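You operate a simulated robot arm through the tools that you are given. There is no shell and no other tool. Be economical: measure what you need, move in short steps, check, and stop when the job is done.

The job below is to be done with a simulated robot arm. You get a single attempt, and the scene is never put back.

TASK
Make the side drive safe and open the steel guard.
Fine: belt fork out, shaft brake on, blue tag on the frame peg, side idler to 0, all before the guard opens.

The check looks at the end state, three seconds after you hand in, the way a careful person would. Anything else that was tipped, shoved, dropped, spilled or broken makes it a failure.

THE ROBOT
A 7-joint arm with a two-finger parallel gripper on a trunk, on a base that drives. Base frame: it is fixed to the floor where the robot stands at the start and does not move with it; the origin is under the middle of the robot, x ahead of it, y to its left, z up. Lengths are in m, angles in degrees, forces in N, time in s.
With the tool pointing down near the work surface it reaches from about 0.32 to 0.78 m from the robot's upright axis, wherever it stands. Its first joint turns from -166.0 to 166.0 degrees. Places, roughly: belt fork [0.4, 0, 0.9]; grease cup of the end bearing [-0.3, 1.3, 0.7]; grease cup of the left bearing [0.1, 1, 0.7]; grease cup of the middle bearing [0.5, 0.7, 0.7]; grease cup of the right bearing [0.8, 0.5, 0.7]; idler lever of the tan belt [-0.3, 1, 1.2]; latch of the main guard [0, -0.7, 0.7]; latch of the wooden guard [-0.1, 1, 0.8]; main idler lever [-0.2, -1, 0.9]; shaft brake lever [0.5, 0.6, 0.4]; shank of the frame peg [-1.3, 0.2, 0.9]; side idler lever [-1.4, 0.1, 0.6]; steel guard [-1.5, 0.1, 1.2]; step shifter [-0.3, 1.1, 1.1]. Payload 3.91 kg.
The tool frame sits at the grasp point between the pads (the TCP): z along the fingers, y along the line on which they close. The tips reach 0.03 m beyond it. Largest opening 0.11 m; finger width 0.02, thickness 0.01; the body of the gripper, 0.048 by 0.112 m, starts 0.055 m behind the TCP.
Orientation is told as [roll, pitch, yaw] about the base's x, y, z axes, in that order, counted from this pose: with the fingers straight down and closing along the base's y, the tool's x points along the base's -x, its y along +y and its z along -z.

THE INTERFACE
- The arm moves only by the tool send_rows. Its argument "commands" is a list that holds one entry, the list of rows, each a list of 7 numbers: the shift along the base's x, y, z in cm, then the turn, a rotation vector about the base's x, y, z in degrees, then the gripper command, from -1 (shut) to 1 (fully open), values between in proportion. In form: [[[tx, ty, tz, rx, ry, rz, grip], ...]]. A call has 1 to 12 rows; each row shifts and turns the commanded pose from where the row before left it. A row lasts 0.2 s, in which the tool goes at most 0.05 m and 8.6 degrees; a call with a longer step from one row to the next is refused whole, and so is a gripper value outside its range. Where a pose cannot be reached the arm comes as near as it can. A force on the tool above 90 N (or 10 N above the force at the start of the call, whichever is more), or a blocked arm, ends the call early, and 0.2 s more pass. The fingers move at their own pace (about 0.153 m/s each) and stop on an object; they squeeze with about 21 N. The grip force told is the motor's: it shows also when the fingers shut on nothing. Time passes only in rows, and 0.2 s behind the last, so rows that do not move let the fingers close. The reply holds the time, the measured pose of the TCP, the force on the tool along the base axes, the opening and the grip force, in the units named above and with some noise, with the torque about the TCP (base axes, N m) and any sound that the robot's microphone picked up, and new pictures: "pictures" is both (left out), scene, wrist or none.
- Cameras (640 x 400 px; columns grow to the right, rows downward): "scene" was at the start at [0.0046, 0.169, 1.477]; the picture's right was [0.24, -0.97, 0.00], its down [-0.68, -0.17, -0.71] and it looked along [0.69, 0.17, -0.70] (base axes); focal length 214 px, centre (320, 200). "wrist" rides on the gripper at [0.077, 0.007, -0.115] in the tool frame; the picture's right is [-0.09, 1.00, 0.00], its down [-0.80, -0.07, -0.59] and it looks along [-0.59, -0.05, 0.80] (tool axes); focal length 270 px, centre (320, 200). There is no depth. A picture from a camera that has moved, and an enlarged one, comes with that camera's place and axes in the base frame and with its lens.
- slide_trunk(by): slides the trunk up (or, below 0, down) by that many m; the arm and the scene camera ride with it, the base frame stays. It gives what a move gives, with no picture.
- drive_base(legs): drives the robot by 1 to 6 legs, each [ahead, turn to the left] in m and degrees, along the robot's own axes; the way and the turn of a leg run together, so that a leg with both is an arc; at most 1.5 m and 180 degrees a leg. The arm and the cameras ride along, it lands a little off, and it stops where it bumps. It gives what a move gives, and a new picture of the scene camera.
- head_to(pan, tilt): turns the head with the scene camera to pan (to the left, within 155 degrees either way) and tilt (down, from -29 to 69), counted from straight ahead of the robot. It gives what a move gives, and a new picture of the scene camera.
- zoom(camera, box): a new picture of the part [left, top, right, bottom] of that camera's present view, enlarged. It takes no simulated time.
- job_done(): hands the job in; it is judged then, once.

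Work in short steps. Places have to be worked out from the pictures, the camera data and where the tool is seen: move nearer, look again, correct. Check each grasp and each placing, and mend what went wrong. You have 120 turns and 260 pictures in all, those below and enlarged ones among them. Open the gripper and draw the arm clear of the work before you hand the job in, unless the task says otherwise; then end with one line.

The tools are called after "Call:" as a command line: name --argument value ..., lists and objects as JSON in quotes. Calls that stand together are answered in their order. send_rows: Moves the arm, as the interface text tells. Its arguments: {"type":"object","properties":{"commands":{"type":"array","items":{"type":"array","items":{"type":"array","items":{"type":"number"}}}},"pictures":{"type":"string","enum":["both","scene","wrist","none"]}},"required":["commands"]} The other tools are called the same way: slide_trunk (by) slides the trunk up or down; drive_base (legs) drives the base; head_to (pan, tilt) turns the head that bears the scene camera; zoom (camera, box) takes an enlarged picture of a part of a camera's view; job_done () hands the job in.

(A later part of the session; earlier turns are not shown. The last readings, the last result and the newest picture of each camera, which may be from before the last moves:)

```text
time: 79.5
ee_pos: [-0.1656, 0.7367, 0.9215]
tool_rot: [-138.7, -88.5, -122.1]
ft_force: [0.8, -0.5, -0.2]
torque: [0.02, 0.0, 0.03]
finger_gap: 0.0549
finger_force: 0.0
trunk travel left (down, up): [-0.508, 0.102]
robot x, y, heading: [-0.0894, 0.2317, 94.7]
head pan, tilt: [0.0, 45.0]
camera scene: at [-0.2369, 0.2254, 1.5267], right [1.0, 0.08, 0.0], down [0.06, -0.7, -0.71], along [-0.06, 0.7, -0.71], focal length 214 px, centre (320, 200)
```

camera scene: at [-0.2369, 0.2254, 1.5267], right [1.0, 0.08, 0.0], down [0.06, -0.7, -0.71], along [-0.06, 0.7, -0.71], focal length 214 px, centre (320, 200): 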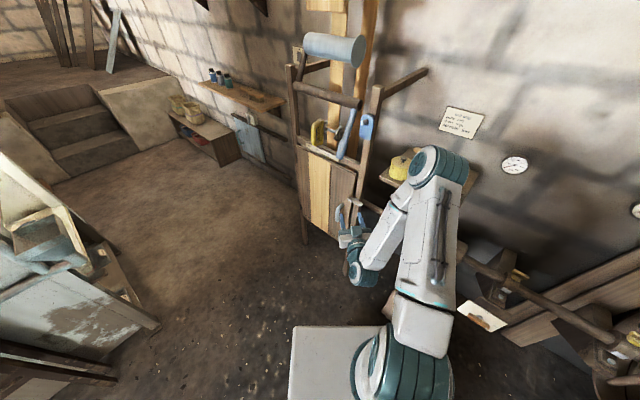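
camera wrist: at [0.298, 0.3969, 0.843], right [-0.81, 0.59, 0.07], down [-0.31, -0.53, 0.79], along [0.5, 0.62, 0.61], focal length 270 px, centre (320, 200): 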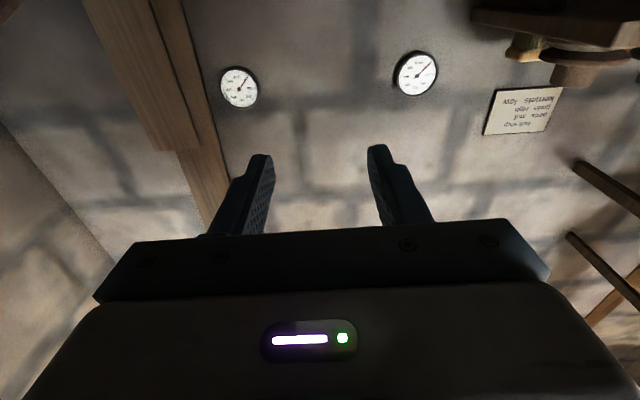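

Call:
head_to --pan 0 --tilt 20

Call:
zoom --camera "scene" --box '[280, 160, 440, 260]'

Call:
zoom --camera "wrist" --box '[0, 0, 640, 400]'

```text
time: 80.4
ee_pos: [-0.1659, 0.7349, 0.9211]
tool_rot: [-138.5, -88.7, -122.4]
ft_force: [0.0, -0.3, -0.6]
torque: [0.0, -0.01, -0.04]
finger_gap: 0.055
finger_force: 0.1
trunk travel left (down, up): [-0.508, 0.102]
robot x, y, heading: [-0.0894, 0.2329, 94.8]
head pan, tilt: [0.0, 20.0]
camera scene: at [-0.238, 0.2371, 1.5653], right [1.0, 0.08, 0.0], down [0.03, -0.34, -0.94], along [-0.08, 0.94, -0.34], focal length 214 px, centre (320, 200)
```

scene: 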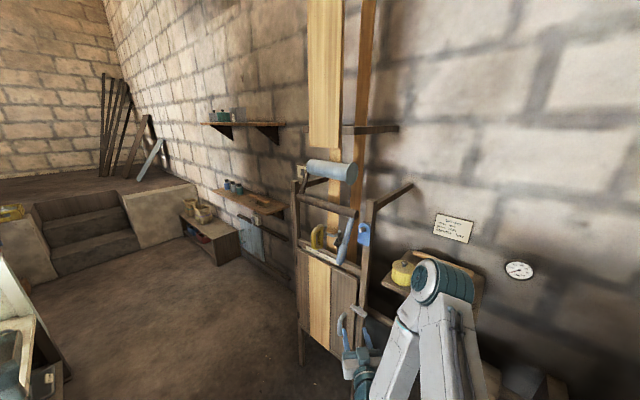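

```text
4.00 times, centred on (360, 210) of scene
camera zoom: at [-0.238, 0.2371, 1.5653], right [1.0, 0.08, 0.0], down [0.03, -0.34, -0.94], along [-0.08, 0.94, -0.34], focal length 858 px, centre (160, 160)
```

zoom: 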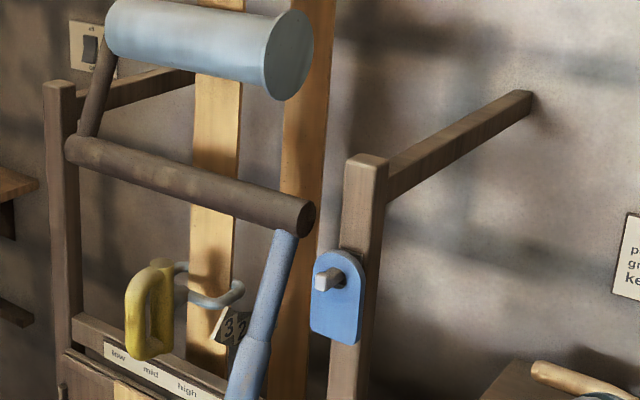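

```text
1.00 times, centred on (320, 200) of wrist (not enlarged: the box is as wide or as high as the picture)
camera zoom: at [-0.1537, 0.6235, 0.8429], right [-0.98, -0.16, 0.07], down [0.15, -0.59, 0.79], along [-0.08, 0.79, 0.61], focal length 270 px, centre (320, 200)
```

zoom: 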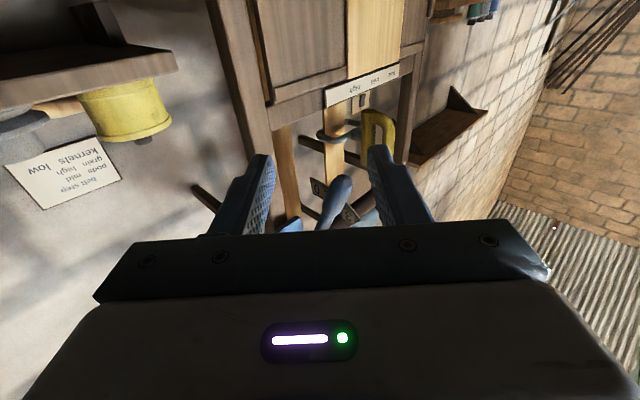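

The tag hangs at about (-0.132, 0.958, 1.173) on a peg facing (-0.59, -0.81), with the tan-belt lever just to its left. I drive to stand squarely in front of it.

Call:
drive_base --legs '[[0, 59], [0.34, 0], [0, -98]]'

Call:
zoom --camera "scene" --box '[240, 120, 440, 245]'

```text
time: 89.4
ee_pos: [-0.1423, 0.8236, 0.9216]
tool_rot: [-138.7, -88.5, -161.0]
ft_force: [0.0, -0.6, 0.5]
torque: [0.02, 0.01, -0.01]
finger_gap: 0.0549
finger_force: 0.0
trunk travel left (down, up): [-0.508, 0.102]
robot x, y, heading: [-0.3937, 0.3864, 56.0]
head pan, tilt: [0.0, 20.0]
camera scene: at [-0.5104, 0.4827, 1.5654], right [0.83, -0.56, 0.0], down [-0.19, -0.28, -0.94], along [0.53, 0.78, -0.34], focal length 214 px, centre (320, 200)
```

scene: 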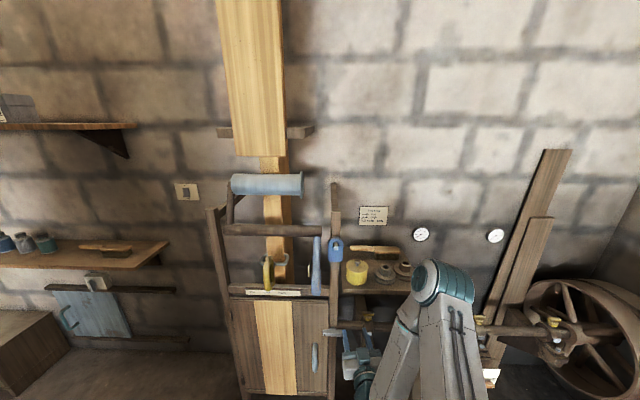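

```text
3.20 times, centred on (340, 182) of scene
camera zoom: at [-0.5104, 0.4827, 1.5654], right [0.83, -0.56, 0.0], down [-0.19, -0.28, -0.94], along [0.53, 0.78, -0.34], focal length 686 px, centre (256, 256)
```

zoom: 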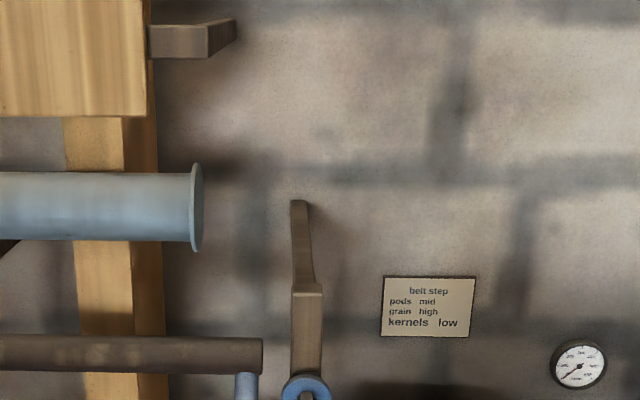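

Call:
zoom --camera "scene" --box '[290, 210, 390, 273]'

```text
6.35 times, centred on (340, 242) of scene
camera zoom: at [-0.5104, 0.4827, 1.5654], right [0.83, -0.56, 0.0], down [-0.19, -0.28, -0.94], along [0.53, 0.78, -0.34], focal length 1362 px, centre (193, -64)
```

zoom: 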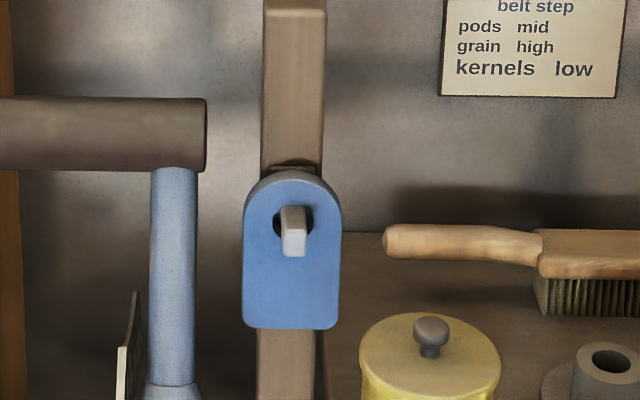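

The frontal zoom gives a tag about 50 × 85 mm with a square peg ~3 cm long through its hole, 1/3 from the top. I will grip it top-and-bottom (fingers closing vertically), which keeps clear of the lever; first I raise and roll the tool so the camera is on the right.

Call:
send_rows --commands '[[[-2, -1, 2, -4.8, -6.65, 0, 1], [-2, -1, 2, -4.8, -6.65, 0, 1], [-2, -1, 2, -4.8, -6.65, 0, 1], [-0.2, 0.5, 2.4, -4.8, -6.65, 0, 1], [-0.2, 0.5, 2.4, -4.8, -6.65, 0, 1], [-0.2, 0.5, 2.4, -4.8, -6.65, 0, 1], [-0.2, 0.5, 2.4, -4.8, -6.65, 0, 1], [-0.2, 0.5, 2.4, -4.8, -6.65, 0, 1], [-0.2, 0.5, 2.4, -4.8, -6.65, 0, 1], [-0.2, 0.5, 2.4, -4.8, -6.65, 0, 1], [-0.2, 0.5, 2.4, -4.8, -6.65, 0, 1], [0, 0, 0, 0, 0, 0, 1]]]'

```text
time: 92.0
ee_pos: [-0.1922, 0.9027, 1.1363]
tool_rot: [-83.9, 1.0, 145.3]
ft_force: [-0.1, -0.8, 0.8]
torque: [0.01, 0.0, -0.02]
finger_gap: 0.1101
finger_force: 0.0
out of reach, approached as far as the arm can: row 1, 2, 3, 4
trunk travel left (down, up): [-0.508, 0.102]
robot x, y, heading: [-0.3978, 0.3815, 56.1]
head pan, tilt: [0.0, 20.0]
camera scene: at [-0.5106, 0.4827, 1.5654], right [0.83, -0.56, 0.0], down [-0.19, -0.28, -0.94], along [0.53, 0.78, -0.34], focal length 214 px, centre (320, 200)
camera wrist: at [-0.193, 0.7661, 1.1442], right [-0.12, -0.05, -0.99], down [-0.99, -0.02, 0.12], along [-0.03, 1.0, -0.04], focal length 270 px, centre (320, 200)
```

scene: 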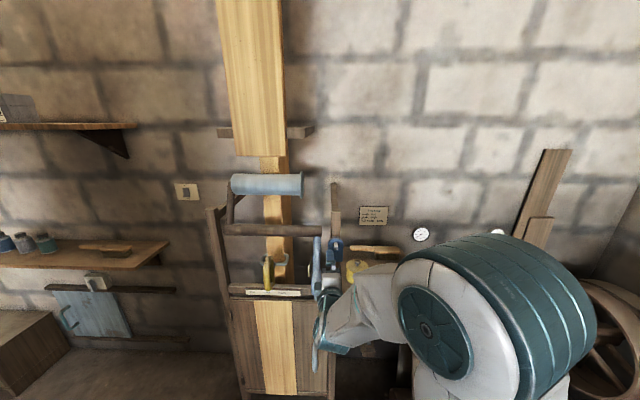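
wrist: 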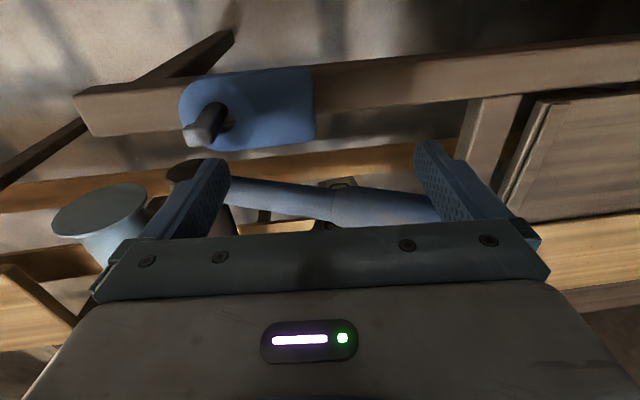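

The arm could not retract that far, and the fingers now hover before the tan lever without touching. I back the base away 0.12 m straight.

Call:
drive_base --legs '[[-0.12, 0]]'

Call:
zoom --camera "wrist" --box '[0, 0, 640, 400]'

```text
time: 93.2
ee_pos: [-0.2591, 0.8052, 1.137]
tool_rot: [-84.0, 0.9, 145.4]
ft_force: [-0.7, -0.2, 0.2]
torque: [0.01, 0.01, -0.02]
finger_gap: 0.1101
finger_force: 0.1
trunk travel left (down, up): [-0.508, 0.102]
robot x, y, heading: [-0.4672, 0.2873, 55.8]
head pan, tilt: [0.0, 20.0]
camera scene: at [-0.5788, 0.3822, 1.5654], right [0.83, -0.56, 0.0], down [-0.19, -0.28, -0.94], along [0.53, 0.78, -0.34], focal length 214 px, centre (320, 200)
```

scene: 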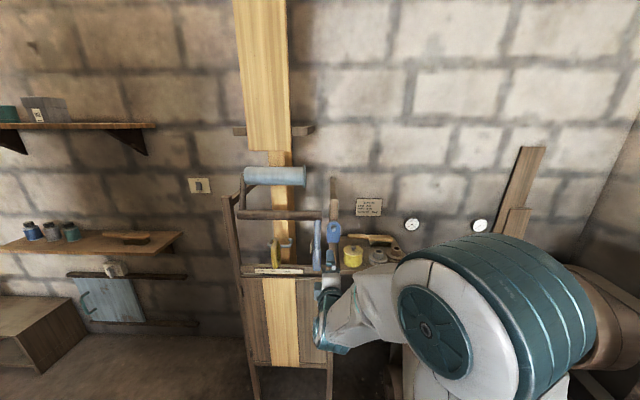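

```text
1.00 times, centred on (320, 200) of wrist (not enlarged: the box is as wide or as high as the picture)
camera zoom: at [-0.261, 0.6659, 1.1441], right [-0.12, -0.05, -0.99], down [-0.99, -0.02, 0.12], along [-0.03, 1.0, -0.04], focal length 270 px, centre (320, 200)
```

zoom: 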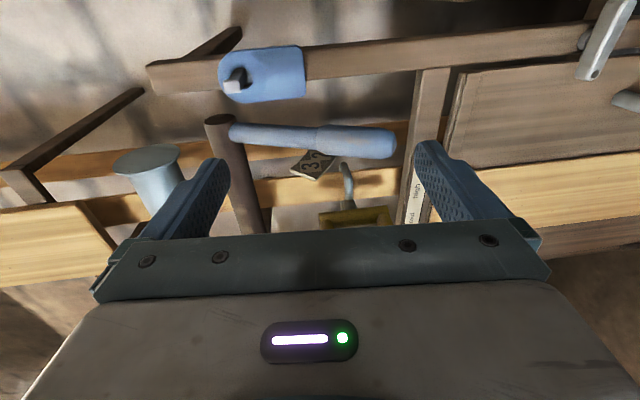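

Two wrist views agree: tag centre (-0.130, 0.958, 1.178). I level the tool and move to about 9 cm before the tag, centred on it.

Call:
send_rows --commands '[[[0, 0, 2, 4.7, -3.4, -1.3, 1], [1.2, -0.9, 2.1, 0, 0, 0, 1], [2.2, 3, 0, 0, 0, 0, 1], [2.2, 3, 0, 0, 0, 0, 1], [2, 2.9, 0, 0, 0, 0, 1], [0, 0, 0, 0, 0, 0, 1]]]'

Call:
zoom --camera "scene" --box '[290, 190, 390, 253]'

```text
time: 94.6
ee_pos: [-0.1828, 0.8837, 1.1774]
tool_rot: [-89.7, 1.2, 143.9]
ft_force: [-0.4, -0.3, -0.4]
torque: [-0.02, 0.04, 0.0]
finger_gap: 0.1098
finger_force: 0.2
trunk travel left (down, up): [-0.508, 0.102]
robot x, y, heading: [-0.467, 0.2853, 55.9]
head pan, tilt: [0.0, 20.0]
camera scene: at [-0.5783, 0.3831, 1.5654], right [0.83, -0.56, 0.0], down [-0.19, -0.28, -0.94], along [0.53, 0.78, -0.34], focal length 214 px, centre (320, 200)
camera wrist: at [-0.1875, 0.7466, 1.1727], right [-0.06, 0.04, -1.0], down [-1.0, -0.01, 0.06], along [-0.01, 1.0, 0.04], focal length 270 px, centre (320, 200)
```

scene: 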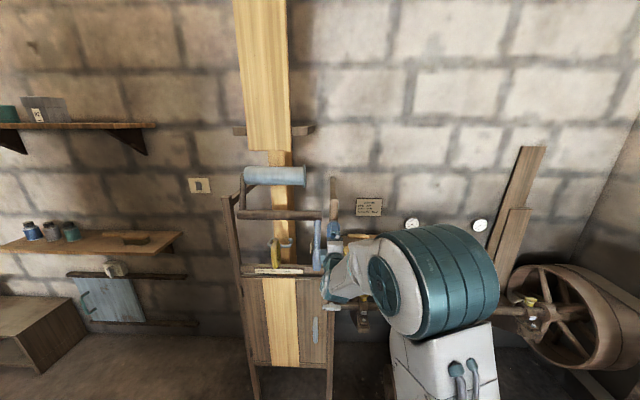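
wrist: 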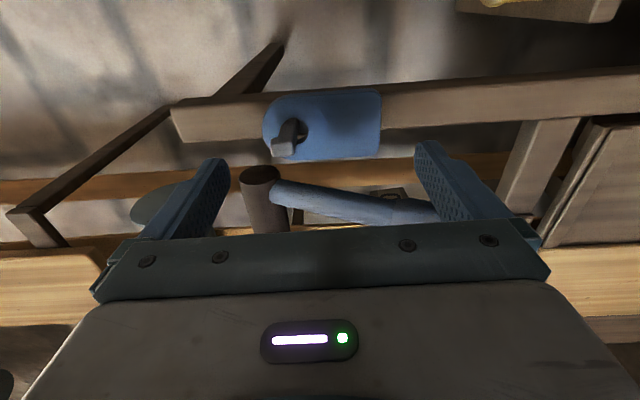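

```text
6.35 times, centred on (340, 222) of scene
camera zoom: at [-0.5783, 0.3831, 1.5654], right [0.83, -0.56, 0.0], down [-0.19, -0.28, -0.94], along [0.53, 0.78, -0.34], focal length 1362 px, centre (193, 64)
```

zoom: 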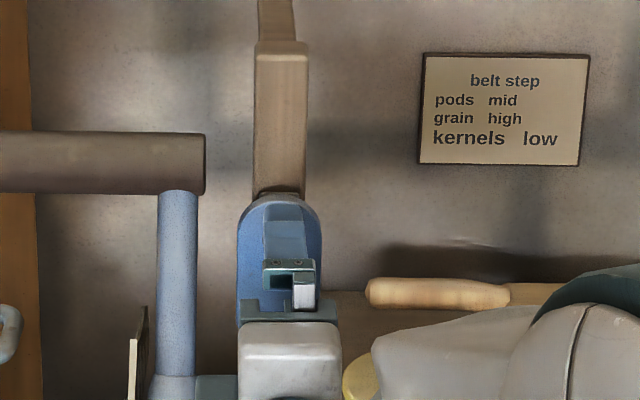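

The tag is centred between the fingers (z 1.176, and lateral within 3 mm). I advance 5.5 cm slowly.

Call:
send_rows --commands '[[[1.25, 1.55, 0, 0, 0, 0, 1], [1.25, 1.55, 0, 0, 0, 0, 1], [0.9, 1.15, 0, 0, 0, 0, 1], [0, 0, 0, 0, 0, 0, 1]]]'

Call:
zoom --camera "scene" --box '[290, 190, 390, 253]'

```text
time: 95.6
ee_pos: [-0.1485, 0.9272, 1.1778]
tool_rot: [-89.7, 1.0, 143.9]
ft_force: [0.5, 0.2, 0.7]
torque: [0.04, -0.01, 0.01]
finger_gap: 0.1098
finger_force: 0.2
trunk travel left (down, up): [-0.508, 0.102]
robot x, y, heading: [-0.4666, 0.2875, 55.6]
head pan, tilt: [0.0, 20.0]
camera scene: at [-0.5783, 0.383, 1.5654], right [0.83, -0.56, 0.0], down [-0.19, -0.28, -0.94], along [0.53, 0.78, -0.34], focal length 214 px, centre (320, 200)
camera wrist: at [-0.1532, 0.789, 1.1732], right [-0.06, 0.04, -1.0], down [-1.0, -0.01, 0.06], along [-0.01, 1.0, 0.04], focal length 270 px, centre (320, 200)
```

scene: 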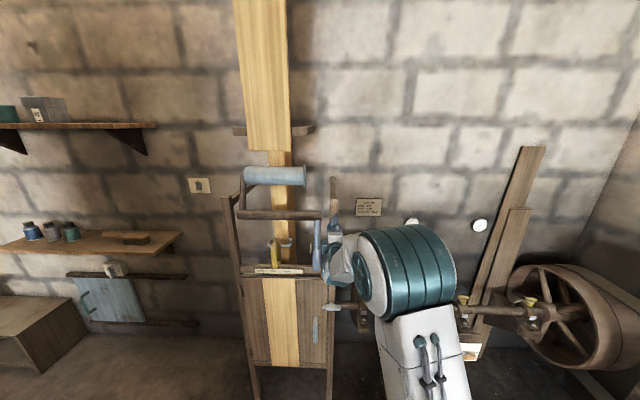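
wrist: 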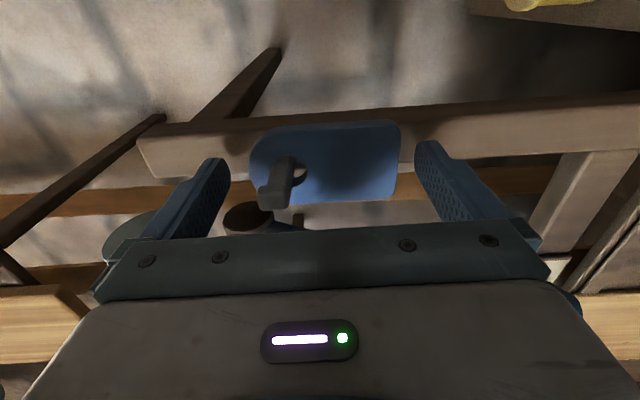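

```text
6.35 times, centred on (340, 222) of scene
camera zoom: at [-0.5783, 0.383, 1.5654], right [0.83, -0.56, 0.0], down [-0.19, -0.28, -0.94], along [0.53, 0.78, -0.34], focal length 1362 px, centre (193, 64)
```

zoom: 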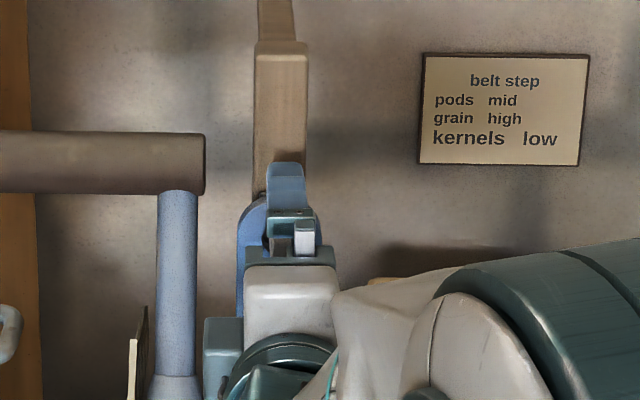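

The peg seems to have an upturned lip. I zoom the wrist view to check before closing.

Call:
zoom --camera "wrist" --box '[230, 110, 420, 220]'

```text
3.37 times, centred on (325, 165) of wrist
camera zoom: at [-0.1532, 0.789, 1.1732], right [-0.06, 0.04, -1.0], down [-1.0, -0.01, 0.06], along [-0.01, 1.0, 0.04], focal length 910 px, centre (303, 318)
```

zoom: 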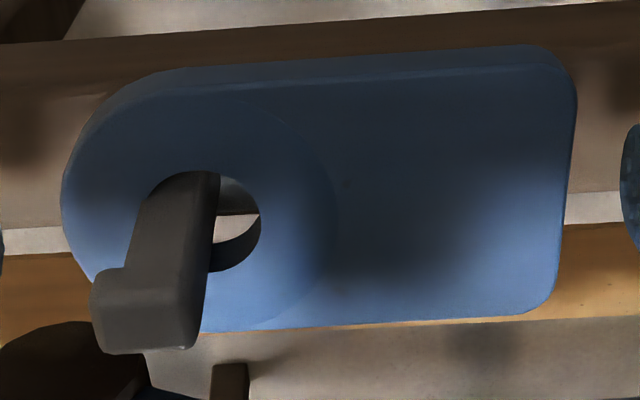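

Hole ≈ 23 mm; peg 12 mm plus a 5.5 mm lip, so the tag must be lifted about 8 mm and then drawn off. I advance 0.8 cm more and close.

Call:
send_rows --commands '[[[0.25, 0.32, 0, 0, 0, 0, 1], [0.25, 0.32, 0, 0, 0, 0, 1], [0, 0, 0, 0, 0, 0, 1]]]' --pictures "none"

Call:
send_rows --commands '[[[0, 0, 0, 0, 0, 0, -1], [0, 0, 0, 0, 0, 0, -1], [0, 0, 0, 0, 0, 0, -1]]]'

Call:
zoom --camera "wrist" --box '[190, 90, 450, 240]'

```text
time: 96.4
ee_pos: [-0.1435, 0.9329, 1.1775]
tool_rot: [-89.7, 1.1, 143.9]
ft_force: [-0.4, 0.4, -0.3]
torque: [0.0, 0.0, 0.03]
finger_gap: 0.1102
finger_force: 0.2
trunk travel left (down, up): [-0.508, 0.102]
robot x, y, heading: [-0.4654, 0.2844, 55.8]
head pan, tilt: [0.0, 20.0]
```

```text
time: 97.2
ee_pos: [-0.144, 0.9322, 1.1781]
tool_rot: [-89.7, 1.1, 143.9]
ft_force: [0.2, -0.9, -0.1]
torque: [-0.03, 0.01, 0.0]
finger_gap: 0.0877
finger_force: 21.3
trunk travel left (down, up): [-0.508, 0.102]
robot x, y, heading: [-0.4634, 0.2885, 55.9]
head pan, tilt: [0.0, 20.0]
camera scene: at [-0.5783, 0.383, 1.5654], right [0.83, -0.56, 0.0], down [-0.19, -0.28, -0.94], along [0.53, 0.78, -0.34], focal length 214 px, centre (320, 200)
camera wrist: at [-0.1485, 0.7957, 1.1733], right [-0.06, 0.04, -1.0], down [-1.0, -0.01, 0.06], along [-0.01, 1.0, 0.04], focal length 270 px, centre (320, 200)
```

scene: 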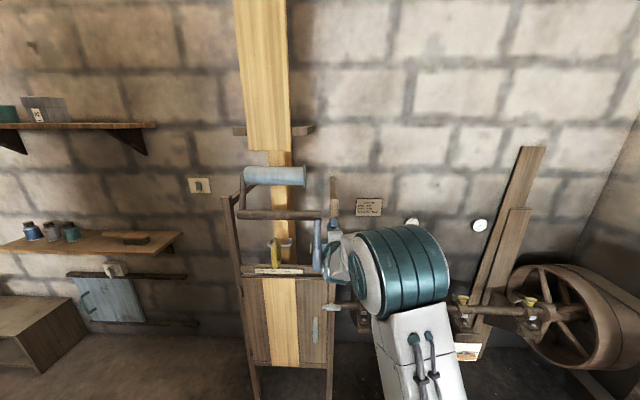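
wrist: 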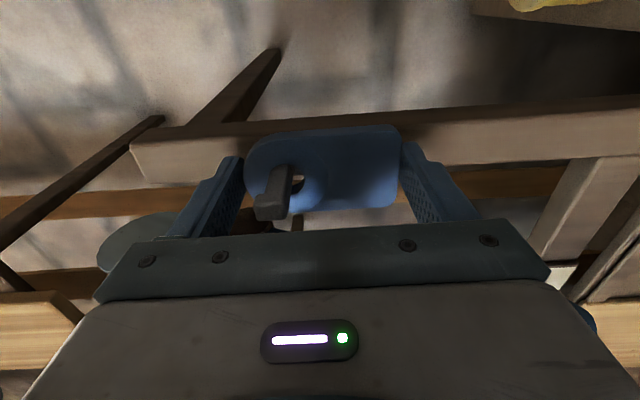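

```text
2.46 times, centred on (320, 165) of wrist
camera zoom: at [-0.1485, 0.7957, 1.1733], right [-0.06, 0.04, -1.0], down [-1.0, -0.01, 0.06], along [-0.01, 1.0, 0.04], focal length 665 px, centre (320, 286)
```

zoom: 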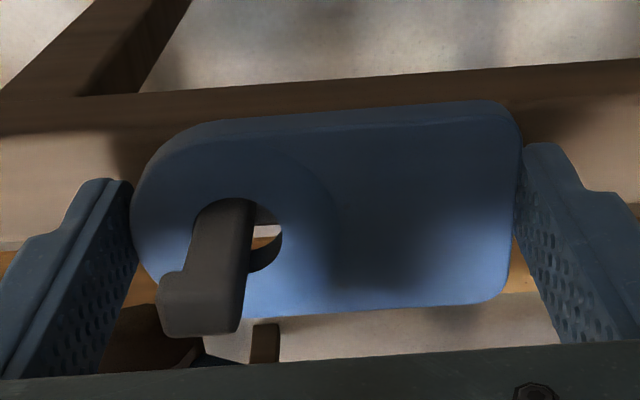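

Grip holds at 87.7 mm (tag height). I lift 8 mm gently.

Call:
send_rows --commands '[[[0, 0, 0.4, 0, 0, 0, -1], [0, 0, 0.4, 0, 0, 0, -1], [0, 0, 0, 0, 0, 0, -1]]]' --pictures "none"

Call:
zoom --camera "wrist" --box '[190, 90, 450, 240]'

```text
time: 98.0
ee_pos: [-0.142, 0.9316, 1.1852]
tool_rot: [-89.7, 1.2, 143.9]
ft_force: [0.2, -0.1, -4.1]
torque: [-0.07, 0.03, 0.02]
finger_gap: 0.088
finger_force: 21.2
trunk travel left (down, up): [-0.508, 0.102]
robot x, y, heading: [-0.4675, 0.2844, 56.0]
head pan, tilt: [0.0, 20.0]
```

```text
2.46 times, centred on (320, 165) of wrist
camera zoom: at [-0.1482, 0.7954, 1.1811], right [-0.06, 0.04, -1.0], down [-1.0, -0.01, 0.06], along [-0.01, 1.0, 0.04], focal length 665 px, centre (320, 286)
```

zoom: 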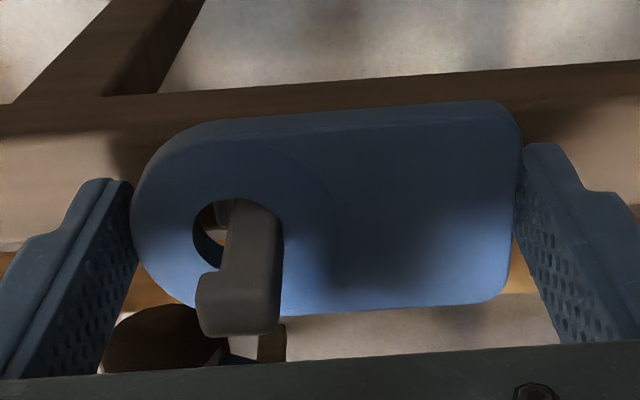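

The tag is up to the hole's lower edge; I lower 2 mm to centre it and draw it straight off along -h.

Call:
send_rows --commands '[[[0, 0, -0.2, 0, 0, 0, -1], [-0.59, -0.81, 0, 0, 0, 0, -1], [-0.59, -0.81, 0, 0, 0, 0, -1], [0, 0, 0, 0, 0, 0, -1]]]' --pictures "none"

Call:
zoom --camera "wrist" --box '[190, 90, 450, 240]'

```text
time: 99.0
ee_pos: [-0.156, 0.917, 1.1835]
tool_rot: [-89.8, 1.1, 143.9]
ft_force: [-0.2, -0.1, -0.1]
torque: [-0.02, 0.0, 0.0]
finger_gap: 0.0879
finger_force: 20.7
trunk travel left (down, up): [-0.508, 0.102]
robot x, y, heading: [-0.4711, 0.2856, 56.2]
head pan, tilt: [0.0, 20.0]
```

```text
2.46 times, centred on (320, 165) of wrist
camera zoom: at [-0.1608, 0.7791, 1.1793], right [-0.06, 0.04, -1.0], down [-1.0, -0.01, 0.06], along [-0.01, 1.0, 0.04], focal length 665 px, centre (320, 286)
```

zoom: 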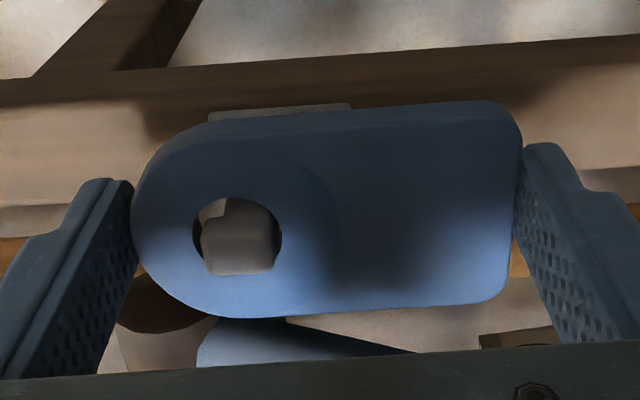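

The tip is inside the hole with clearance. I pull out another 7 cm.

Call:
send_rows --commands '[[[-0.59, -0.81, 0, 0, 0, 0, -1], [-0.59, -0.81, 0, 0, 0, 0, -1], [-1.2, -1.6, 0, 0, 0, 0, -1], [-1.8, -2.4, 0, 0, 0, 0, -1], [0, 0, 0, 0, 0, 0, -1]]]' --pictures "wrist"

```text
time: 100.2
ee_pos: [-0.1974, 0.8593, 1.1822]
tool_rot: [-89.8, 1.2, 143.9]
ft_force: [0.0, 0.5, -0.7]
torque: [-0.03, 0.0, 0.01]
finger_gap: 0.0879
finger_force: 21.0
trunk travel left (down, up): [-0.508, 0.102]
robot x, y, heading: [-0.4669, 0.2844, 55.8]
head pan, tilt: [0.0, 20.0]
camera wrist: at [-0.2032, 0.7221, 1.1788], right [-0.06, 0.04, -1.0], down [-1.0, -0.01, 0.06], along [-0.01, 1.0, 0.04], focal length 270 px, centre (320, 200)
```

wrist: 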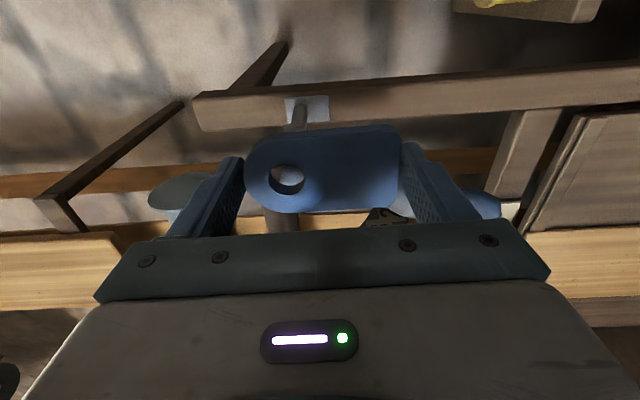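

The tag is free and held, its hole about 2 cm above the TCP and slightly left. I back away from the guard, turn partway, and look at the frame peg.

Call:
drive_base --legs '[[-0.15, 0], [0, 50]]'

Call:
head_to --pan 75 --tilt 35

Call:
zoom --camera "scene" --box '[220, 120, 420, 245]'

```text
time: 103.9
ee_pos: [-0.814, 0.7363, 1.1828]
tool_rot: [-89.7, 1.0, -166.6]
ft_force: [-0.1, 0.0, 0.1]
torque: [-0.01, 0.01, 0.02]
finger_gap: 0.0878
finger_force: 20.7
trunk travel left (down, up): [-0.508, 0.102]
robot x, y, heading: [-0.5507, 0.1608, 105.4]
head pan, tilt: [0.0, 20.0]
camera scene: at [-0.6974, 0.1358, 1.5654], right [0.96, 0.27, 0.0], down [0.09, -0.33, -0.94], along [-0.25, 0.91, -0.34], focal length 214 px, centre (320, 200)
```

scene: 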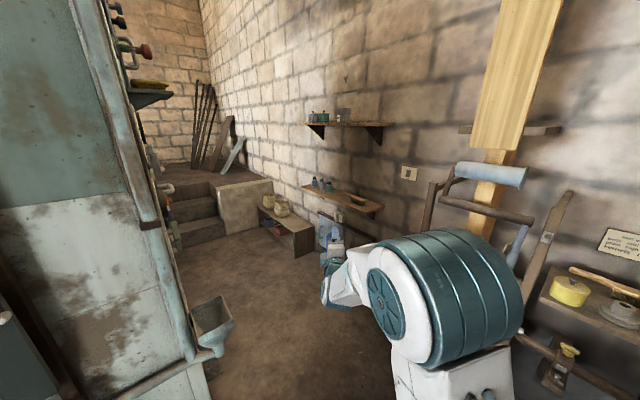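

```text
time: 105.3
ee_pos: [-0.8143, 0.7363, 1.1832]
tool_rot: [-89.6, 1.1, -166.4]
ft_force: [0.0, 0.0, -0.3]
torque: [0.02, -0.01, 0.0]
finger_gap: 0.0878
finger_force: 20.9
trunk travel left (down, up): [-0.508, 0.102]
robot x, y, heading: [-0.5477, 0.162, 105.5]
head pan, tilt: [75.0, 35.0]
camera scene: at [-0.7604, 0.0455, 1.5415], right [-0.01, 1.0, 0.0], down [0.57, 0.0, -0.82], along [-0.82, -0.01, -0.57], focal length 214 px, centre (320, 200)
```

scene: 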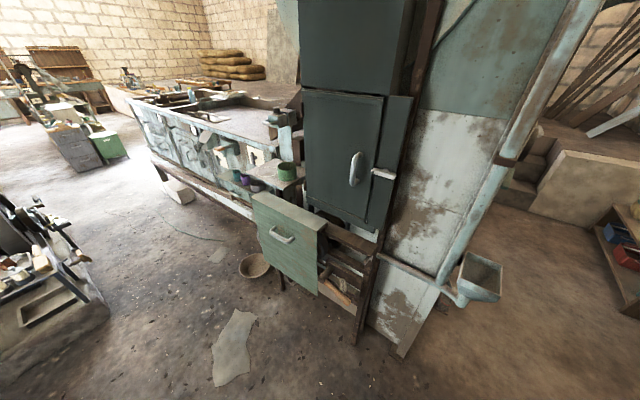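

```text
3.20 times, centred on (320, 182) of scene
camera zoom: at [-0.7604, 0.0455, 1.5415], right [-0.01, 1.0, 0.0], down [0.57, 0.0, -0.82], along [-0.82, -0.01, -0.57], focal length 686 px, centre (320, 256)
```

zoom: 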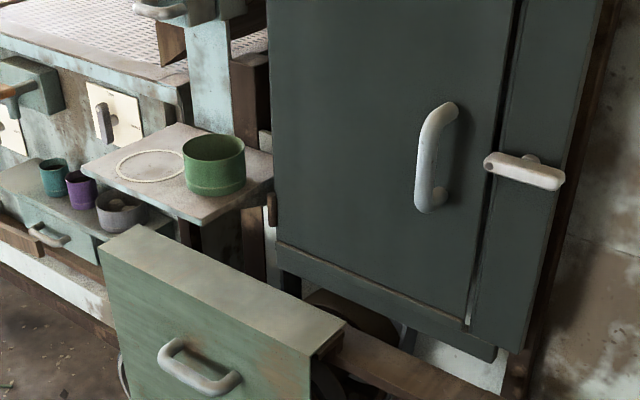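

The steel guard faces about azimuth -36°, so I should approach along azimuth 144°. I drive: turn right, back away, then turn left to face it.

Call:
drive_base --legs '[[0, -45], [-0.5, 0], [0, 80]]'

Call:
head_to --pan 0 --tilt 38

Call:
zoom --camera "scene" --box '[270, 130, 430, 230]'

```text
time: 113.7
ee_pos: [-1.3377, 0.0442, 1.1816]
tool_rot: [-89.7, 1.0, -131.8]
ft_force: [-0.4, 0.1, -0.9]
torque: [0.0, -0.02, -0.02]
finger_gap: 0.0882
finger_force: 21.1
trunk travel left (down, up): [-0.508, 0.102]
robot x, y, heading: [-0.7941, -0.2779, 140.2]
head pan, tilt: [75.0, 35.0]
camera scene: at [-0.8997, -0.4931, 1.5415], right [-0.58, 0.82, 0.0], down [0.47, 0.33, -0.82], along [-0.67, -0.47, -0.57], focal length 214 px, centre (320, 200)
```

scene: 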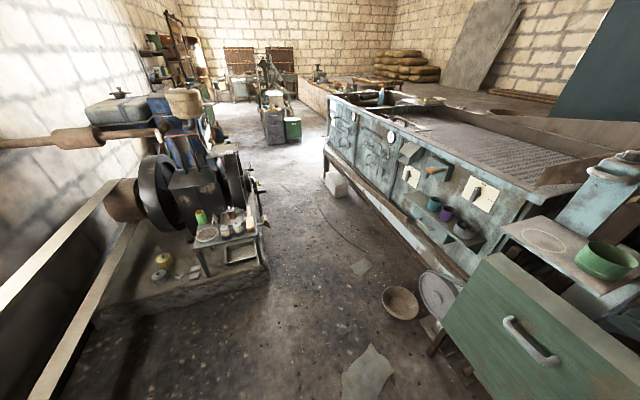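

```text
time: 115.2
ee_pos: [-1.3375, 0.0461, 1.1821]
tool_rot: [-89.7, 1.1, -131.7]
ft_force: [0.4, 1.2, 0.2]
torque: [0.01, 0.0, 0.03]
finger_gap: 0.0877
finger_force: 20.9
trunk travel left (down, up): [-0.508, 0.102]
robot x, y, heading: [-0.7938, -0.2767, 140.1]
head pan, tilt: [0.0, 38.0]
camera scene: at [-0.8941, -0.387, 1.537], right [0.64, 0.77, 0.0], down [0.47, -0.39, -0.79], along [-0.61, 0.5, -0.62], focal length 214 px, centre (320, 200)
```

scene: 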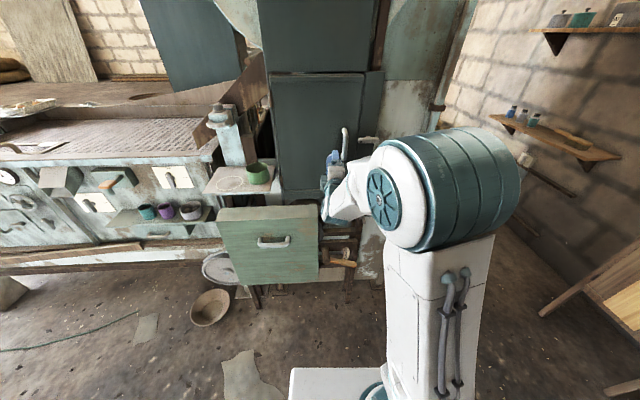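

```text
4.00 times, centred on (350, 180) of scene
camera zoom: at [-0.8941, -0.387, 1.537], right [0.64, 0.77, 0.0], down [0.47, -0.39, -0.79], along [-0.61, 0.5, -0.62], focal length 858 px, centre (200, 280)
```

zoom: 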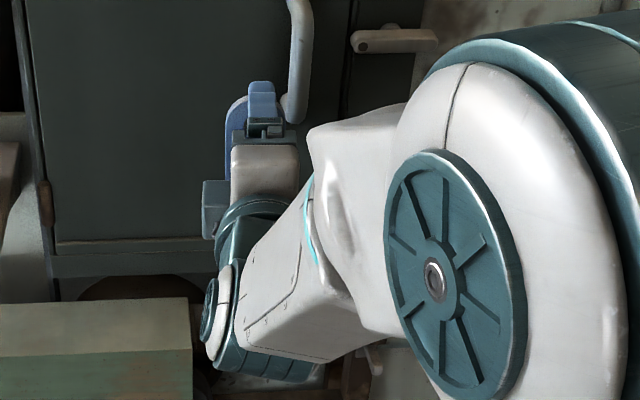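

I zoom in near where the frame peg should show, just under the forearm.

Call:
zoom --camera "scene" --box '[310, 195, 400, 295]'

Call:
zoom --camera "wrist" --box '[0, 0, 640, 400]'

```text
4.00 times, centred on (355, 245) of scene
camera zoom: at [-0.8941, -0.387, 1.537], right [0.64, 0.77, 0.0], down [0.47, -0.39, -0.79], along [-0.61, 0.5, -0.62], focal length 858 px, centre (180, 20)
```

zoom: 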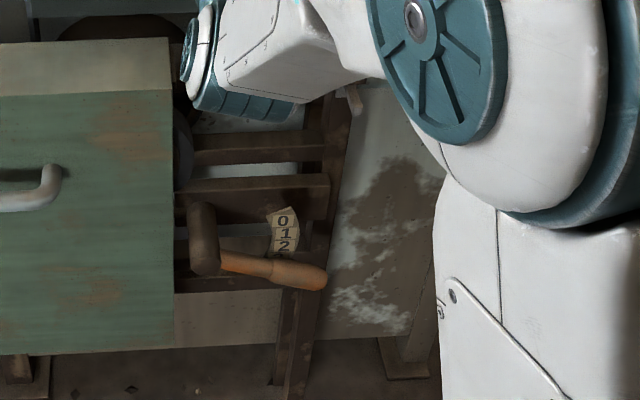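

```text
1.00 times, centred on (320, 200) of wrist (not enlarged: the box is as wide or as high as the picture)
camera zoom: at [-1.2007, 0.0271, 1.1789], right [-0.04, -0.05, -1.0], down [-0.09, -0.99, 0.06], along [-1.0, 0.09, 0.04], focal length 270 px, centre (320, 200)
```

zoom: 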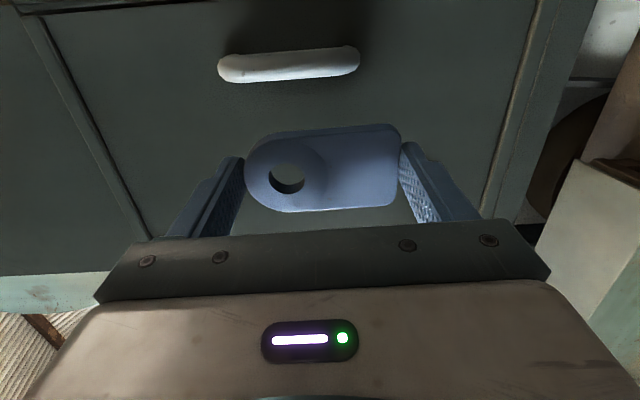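

The peg shows near (-1.32, 0.235, 0.85). I raise the arm to clear the view and measure it properly.

Call:
send_rows --commands '[[[1, -0.7, 3.5, 0, 0, 0, -1], [1, -0.7, 3.5, 0, 0, 0, -1], [1, -0.7, 3.5, 0, 0, 0, -1], [1, -0.7, 3.5, 0, 0, 0, -1], [0, 0, 3.5, 0, 0, 0, -1], [0, 0, 0, 0, 0, 0, -1]]]' --pictures "scene"

Call:
zoom --camera "scene" --box '[330, 190, 410, 240]'

```text
time: 116.6
ee_pos: [-1.2986, 0.0181, 1.3568]
tool_rot: [-89.7, 1.2, -131.6]
ft_force: [0.4, 1.3, -0.7]
torque: [-0.01, -0.01, 0.01]
finger_gap: 0.0879
finger_force: 20.8
trunk travel left (down, up): [-0.508, 0.102]
robot x, y, heading: [-0.7923, -0.279, 140.2]
head pan, tilt: [0.0, 38.0]
camera scene: at [-0.894, -0.3869, 1.537], right [0.64, 0.77, 0.0], down [0.47, -0.39, -0.79], along [-0.61, 0.5, -0.62], focal length 214 px, centre (320, 200)
```

scene: 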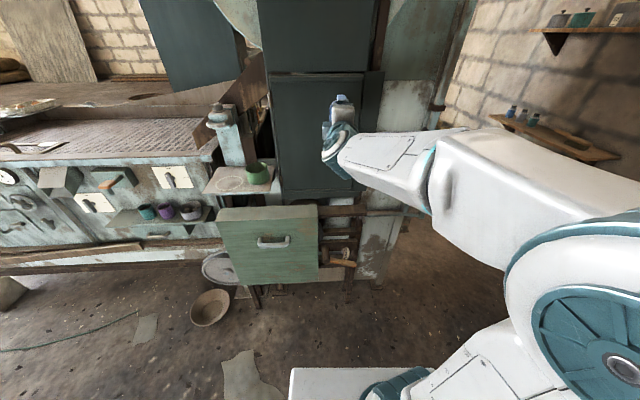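

```text
8.00 times, centred on (370, 215) of scene
camera zoom: at [-0.894, -0.3869, 1.537], right [0.64, 0.77, 0.0], down [0.47, -0.39, -0.79], along [-0.61, 0.5, -0.62], focal length 1716 px, centre (-80, 80)
```

zoom: 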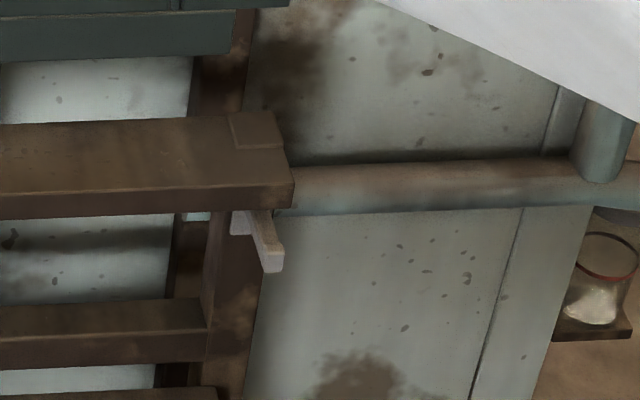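

The peg sits just under a rail, so I need a lower view. I lower the trunk 0.35 m (the arm is clear of the green cover) and look again.

Call:
slide_trunk --by -0.35

Call:
head_to --pan 0 --tilt 20

Call:
zoom --camera "scene" --box '[330, 190, 410, 240]'

```text
time: 120.0
ee_pos: [-1.2987, 0.0184, 1.0068]
tool_rot: [-89.7, 1.1, -131.7]
ft_force: [-0.3, 1.0, 0.2]
torque: [-0.01, 0.03, 0.0]
finger_gap: 0.0877
finger_force: 20.7
trunk travel left (down, up): [-0.158, 0.452]
robot x, y, heading: [-0.7884, -0.2747, 140.2]
head pan, tilt: [0.0, 38.0]
```

```text
time: 120.8
ee_pos: [-1.2982, 0.017, 1.007]
tool_rot: [-89.6, 1.1, -131.7]
ft_force: [0.3, 0.4, -0.9]
torque: [0.0, -0.02, 0.01]
finger_gap: 0.0881
finger_force: 21.1
trunk travel left (down, up): [-0.158, 0.452]
robot x, y, heading: [-0.794, -0.2781, 140.3]
head pan, tilt: [0.0, 20.0]
camera scene: at [-0.8992, -0.3826, 1.2153], right [0.64, 0.77, 0.0], down [0.26, -0.22, -0.94], along [-0.72, 0.6, -0.34], focal length 214 px, centre (320, 200)
```

scene: 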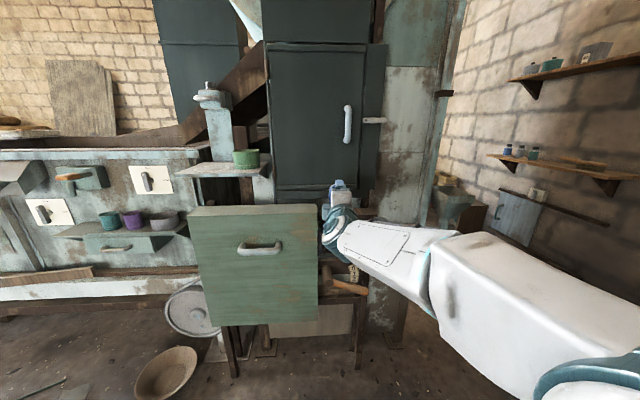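

```text
8.00 times, centred on (370, 215) of scene
camera zoom: at [-0.8992, -0.3826, 1.2153], right [0.64, 0.77, 0.0], down [0.26, -0.22, -0.94], along [-0.72, 0.6, -0.34], focal length 1716 px, centre (-80, 80)
```

zoom: 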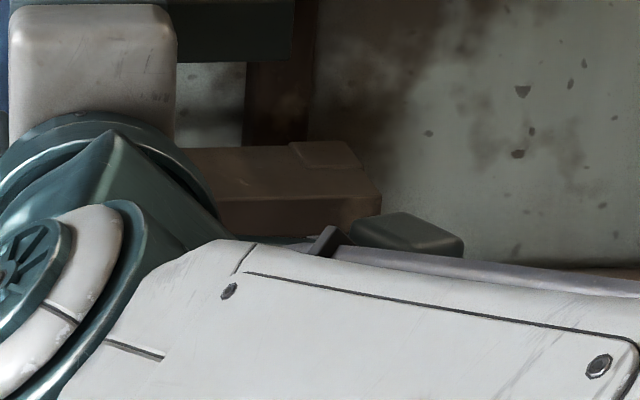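

The forearm hides the peg; I bring the tag in front of where it is (standing ~10 cm off) so the wrist camera shows both.

Call:
send_rows --commands '[[[2.3, 3.1, 0, 0, 0, 0, -1], [2.3, 3.1, 0, 0, 0, 0, -1], [2.4, 3.1, 0, 0, 0, 0, -1], [2.4, 3.1, 0, 0, 0, 0, -1], [0, 0, -4, 0, 0, 0, -1], [0, 0, -4, 0, 0, 0, -1], [0, 0, -3, 0, 0, 0, -1], [0, 0, 0, 0, 0, 0, -1]]]'

```text
time: 122.6
ee_pos: [-1.2036, 0.1428, 0.8961]
tool_rot: [-89.7, 0.8, -131.7]
ft_force: [0.2, 0.1, 0.0]
torque: [-0.01, -0.01, -0.03]
finger_gap: 0.0879
finger_force: 20.5
trunk travel left (down, up): [-0.158, 0.452]
robot x, y, heading: [-0.7926, -0.2775, 140.1]
head pan, tilt: [0.0, 20.0]
camera scene: at [-0.8992, -0.3825, 1.2154], right [0.64, 0.77, 0.0], down [0.26, -0.22, -0.94], along [-0.72, 0.6, -0.34], focal length 214 px, centre (320, 200)
camera wrist: at [-1.0667, 0.1253, 0.893], right [-0.04, -0.06, -1.0], down [-0.09, -0.99, 0.06], along [-0.99, 0.09, 0.04], focal length 270 px, centre (320, 200)
```

scene: 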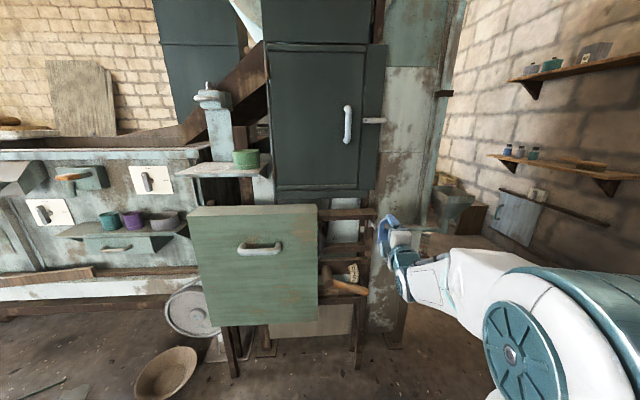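
wrist: 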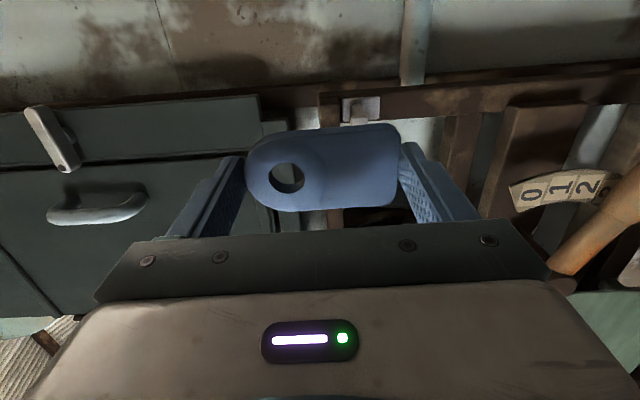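

I zoom both views on the peg.

Call:
zoom --camera "scene" --box '[325, 195, 425, 257]'

Call:
zoom --camera "wrist" --box '[230, 70, 430, 220]'

```text
6.40 times, centred on (375, 226) of scene
camera zoom: at [-0.8992, -0.3825, 1.2154], right [0.64, 0.77, 0.0], down [0.26, -0.22, -0.94], along [-0.72, 0.6, -0.34], focal length 1373 px, centre (-32, 34)
```

zoom: 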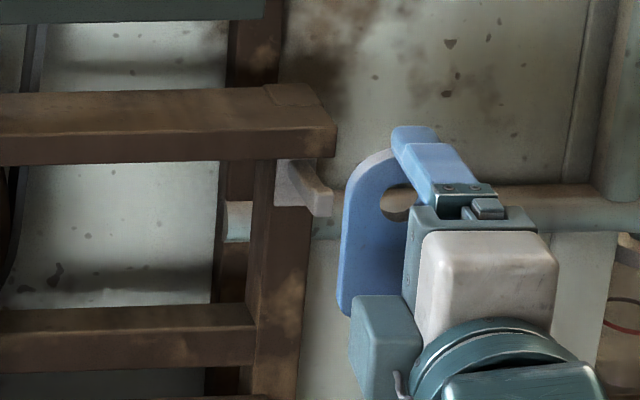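

```text
2.67 times, centred on (330, 145) of wrist
camera zoom: at [-1.0667, 0.1253, 0.893], right [-0.04, -0.06, -1.0], down [-0.09, -0.99, 0.06], along [-0.99, 0.09, 0.04], focal length 721 px, centre (293, 347)
```

zoom: 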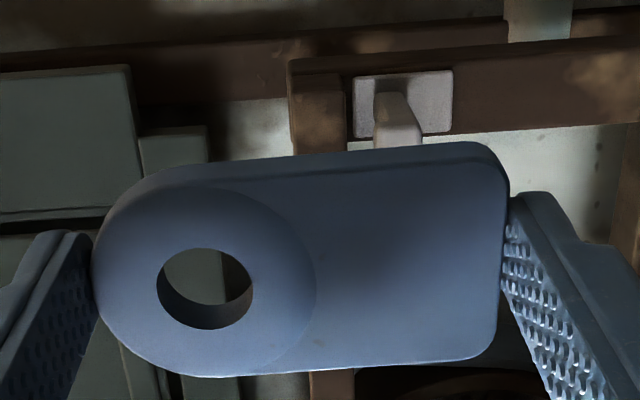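

The peg base is at about (-1.348, 0.247, 0.852), with a rail directly above it that would foul the upper finger. I roll the tag 60° clockwise so the upper finger sits to the right of the rail's end, and fix the yaw to azimuth ~143.5°.

Call:
send_rows --commands '[[[1.2, -0.9, 0, 0, 0, 5, -1], [1.2, -0.9, 0, -6.85, 5.05, 0, -1], [0, 0, 0, -6.85, 5.05, 0, -1], [0, 0, 0, -6.85, 5.05, 0, -1], [0, 0, 0, -6.85, 5.05, 0, -1], [0, 0, 0, -6.85, 5.05, 0, -1], [0, 0, 0, -6.85, 5.05, 0, -1], [0, 0, 0, -6.85, 5.05, 0, -1], [0, 0, 0, 0, 0, 0, -1]]]'

Call:
zoom --camera "scene" --box '[325, 195, 425, 257]'

```text
time: 124.6
ee_pos: [-1.1798, 0.1232, 0.8979]
tool_rot: [-89.3, -58.6, -126.9]
ft_force: [-0.5, 0.7, 0.1]
torque: [-0.01, 0.0, -0.05]
finger_gap: 0.0878
finger_force: 20.8
trunk travel left (down, up): [-0.158, 0.452]
robot x, y, heading: [-0.7939, -0.2745, 140.1]
head pan, tilt: [0.0, 20.0]
camera scene: at [-0.8991, -0.3825, 1.2154], right [0.64, 0.77, 0.0], down [0.26, -0.22, -0.94], along [-0.72, 0.6, -0.34], focal length 214 px, centre (320, 200)
camera wrist: at [-1.0667, 0.0846, 0.8296], right [-0.53, -0.72, -0.44], down [0.26, -0.64, 0.72], along [-0.81, 0.27, 0.53], focal length 270 px, centre (320, 200)
```

scene: 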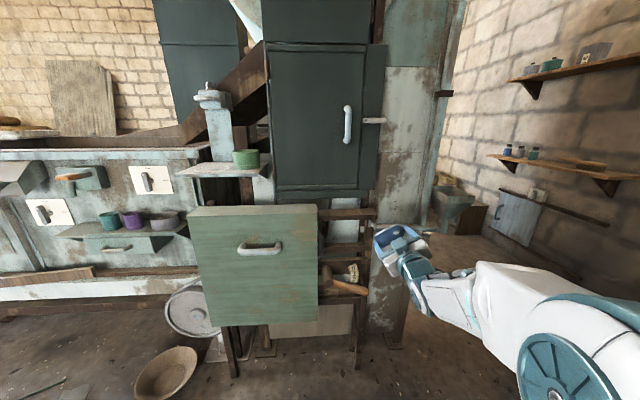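
wrist: 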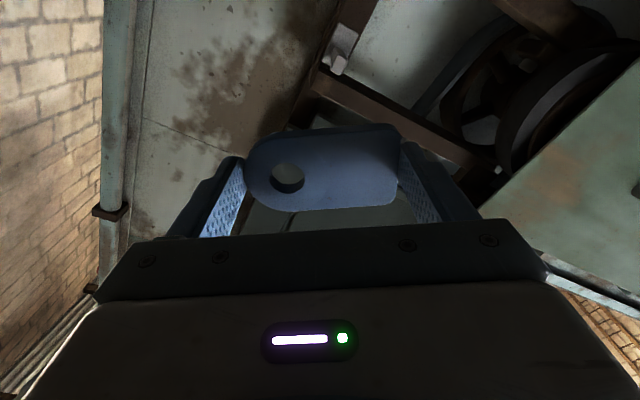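

```text
6.40 times, centred on (375, 226) of scene
camera zoom: at [-0.8991, -0.3825, 1.2154], right [0.64, 0.77, 0.0], down [0.26, -0.22, -0.94], along [-0.72, 0.6, -0.34], focal length 1373 px, centre (-32, 34)
```

zoom: 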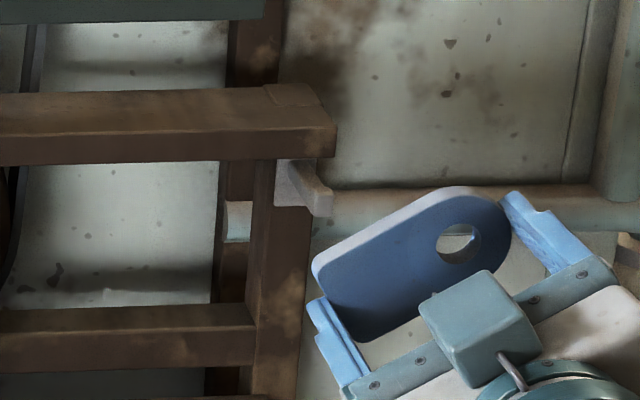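

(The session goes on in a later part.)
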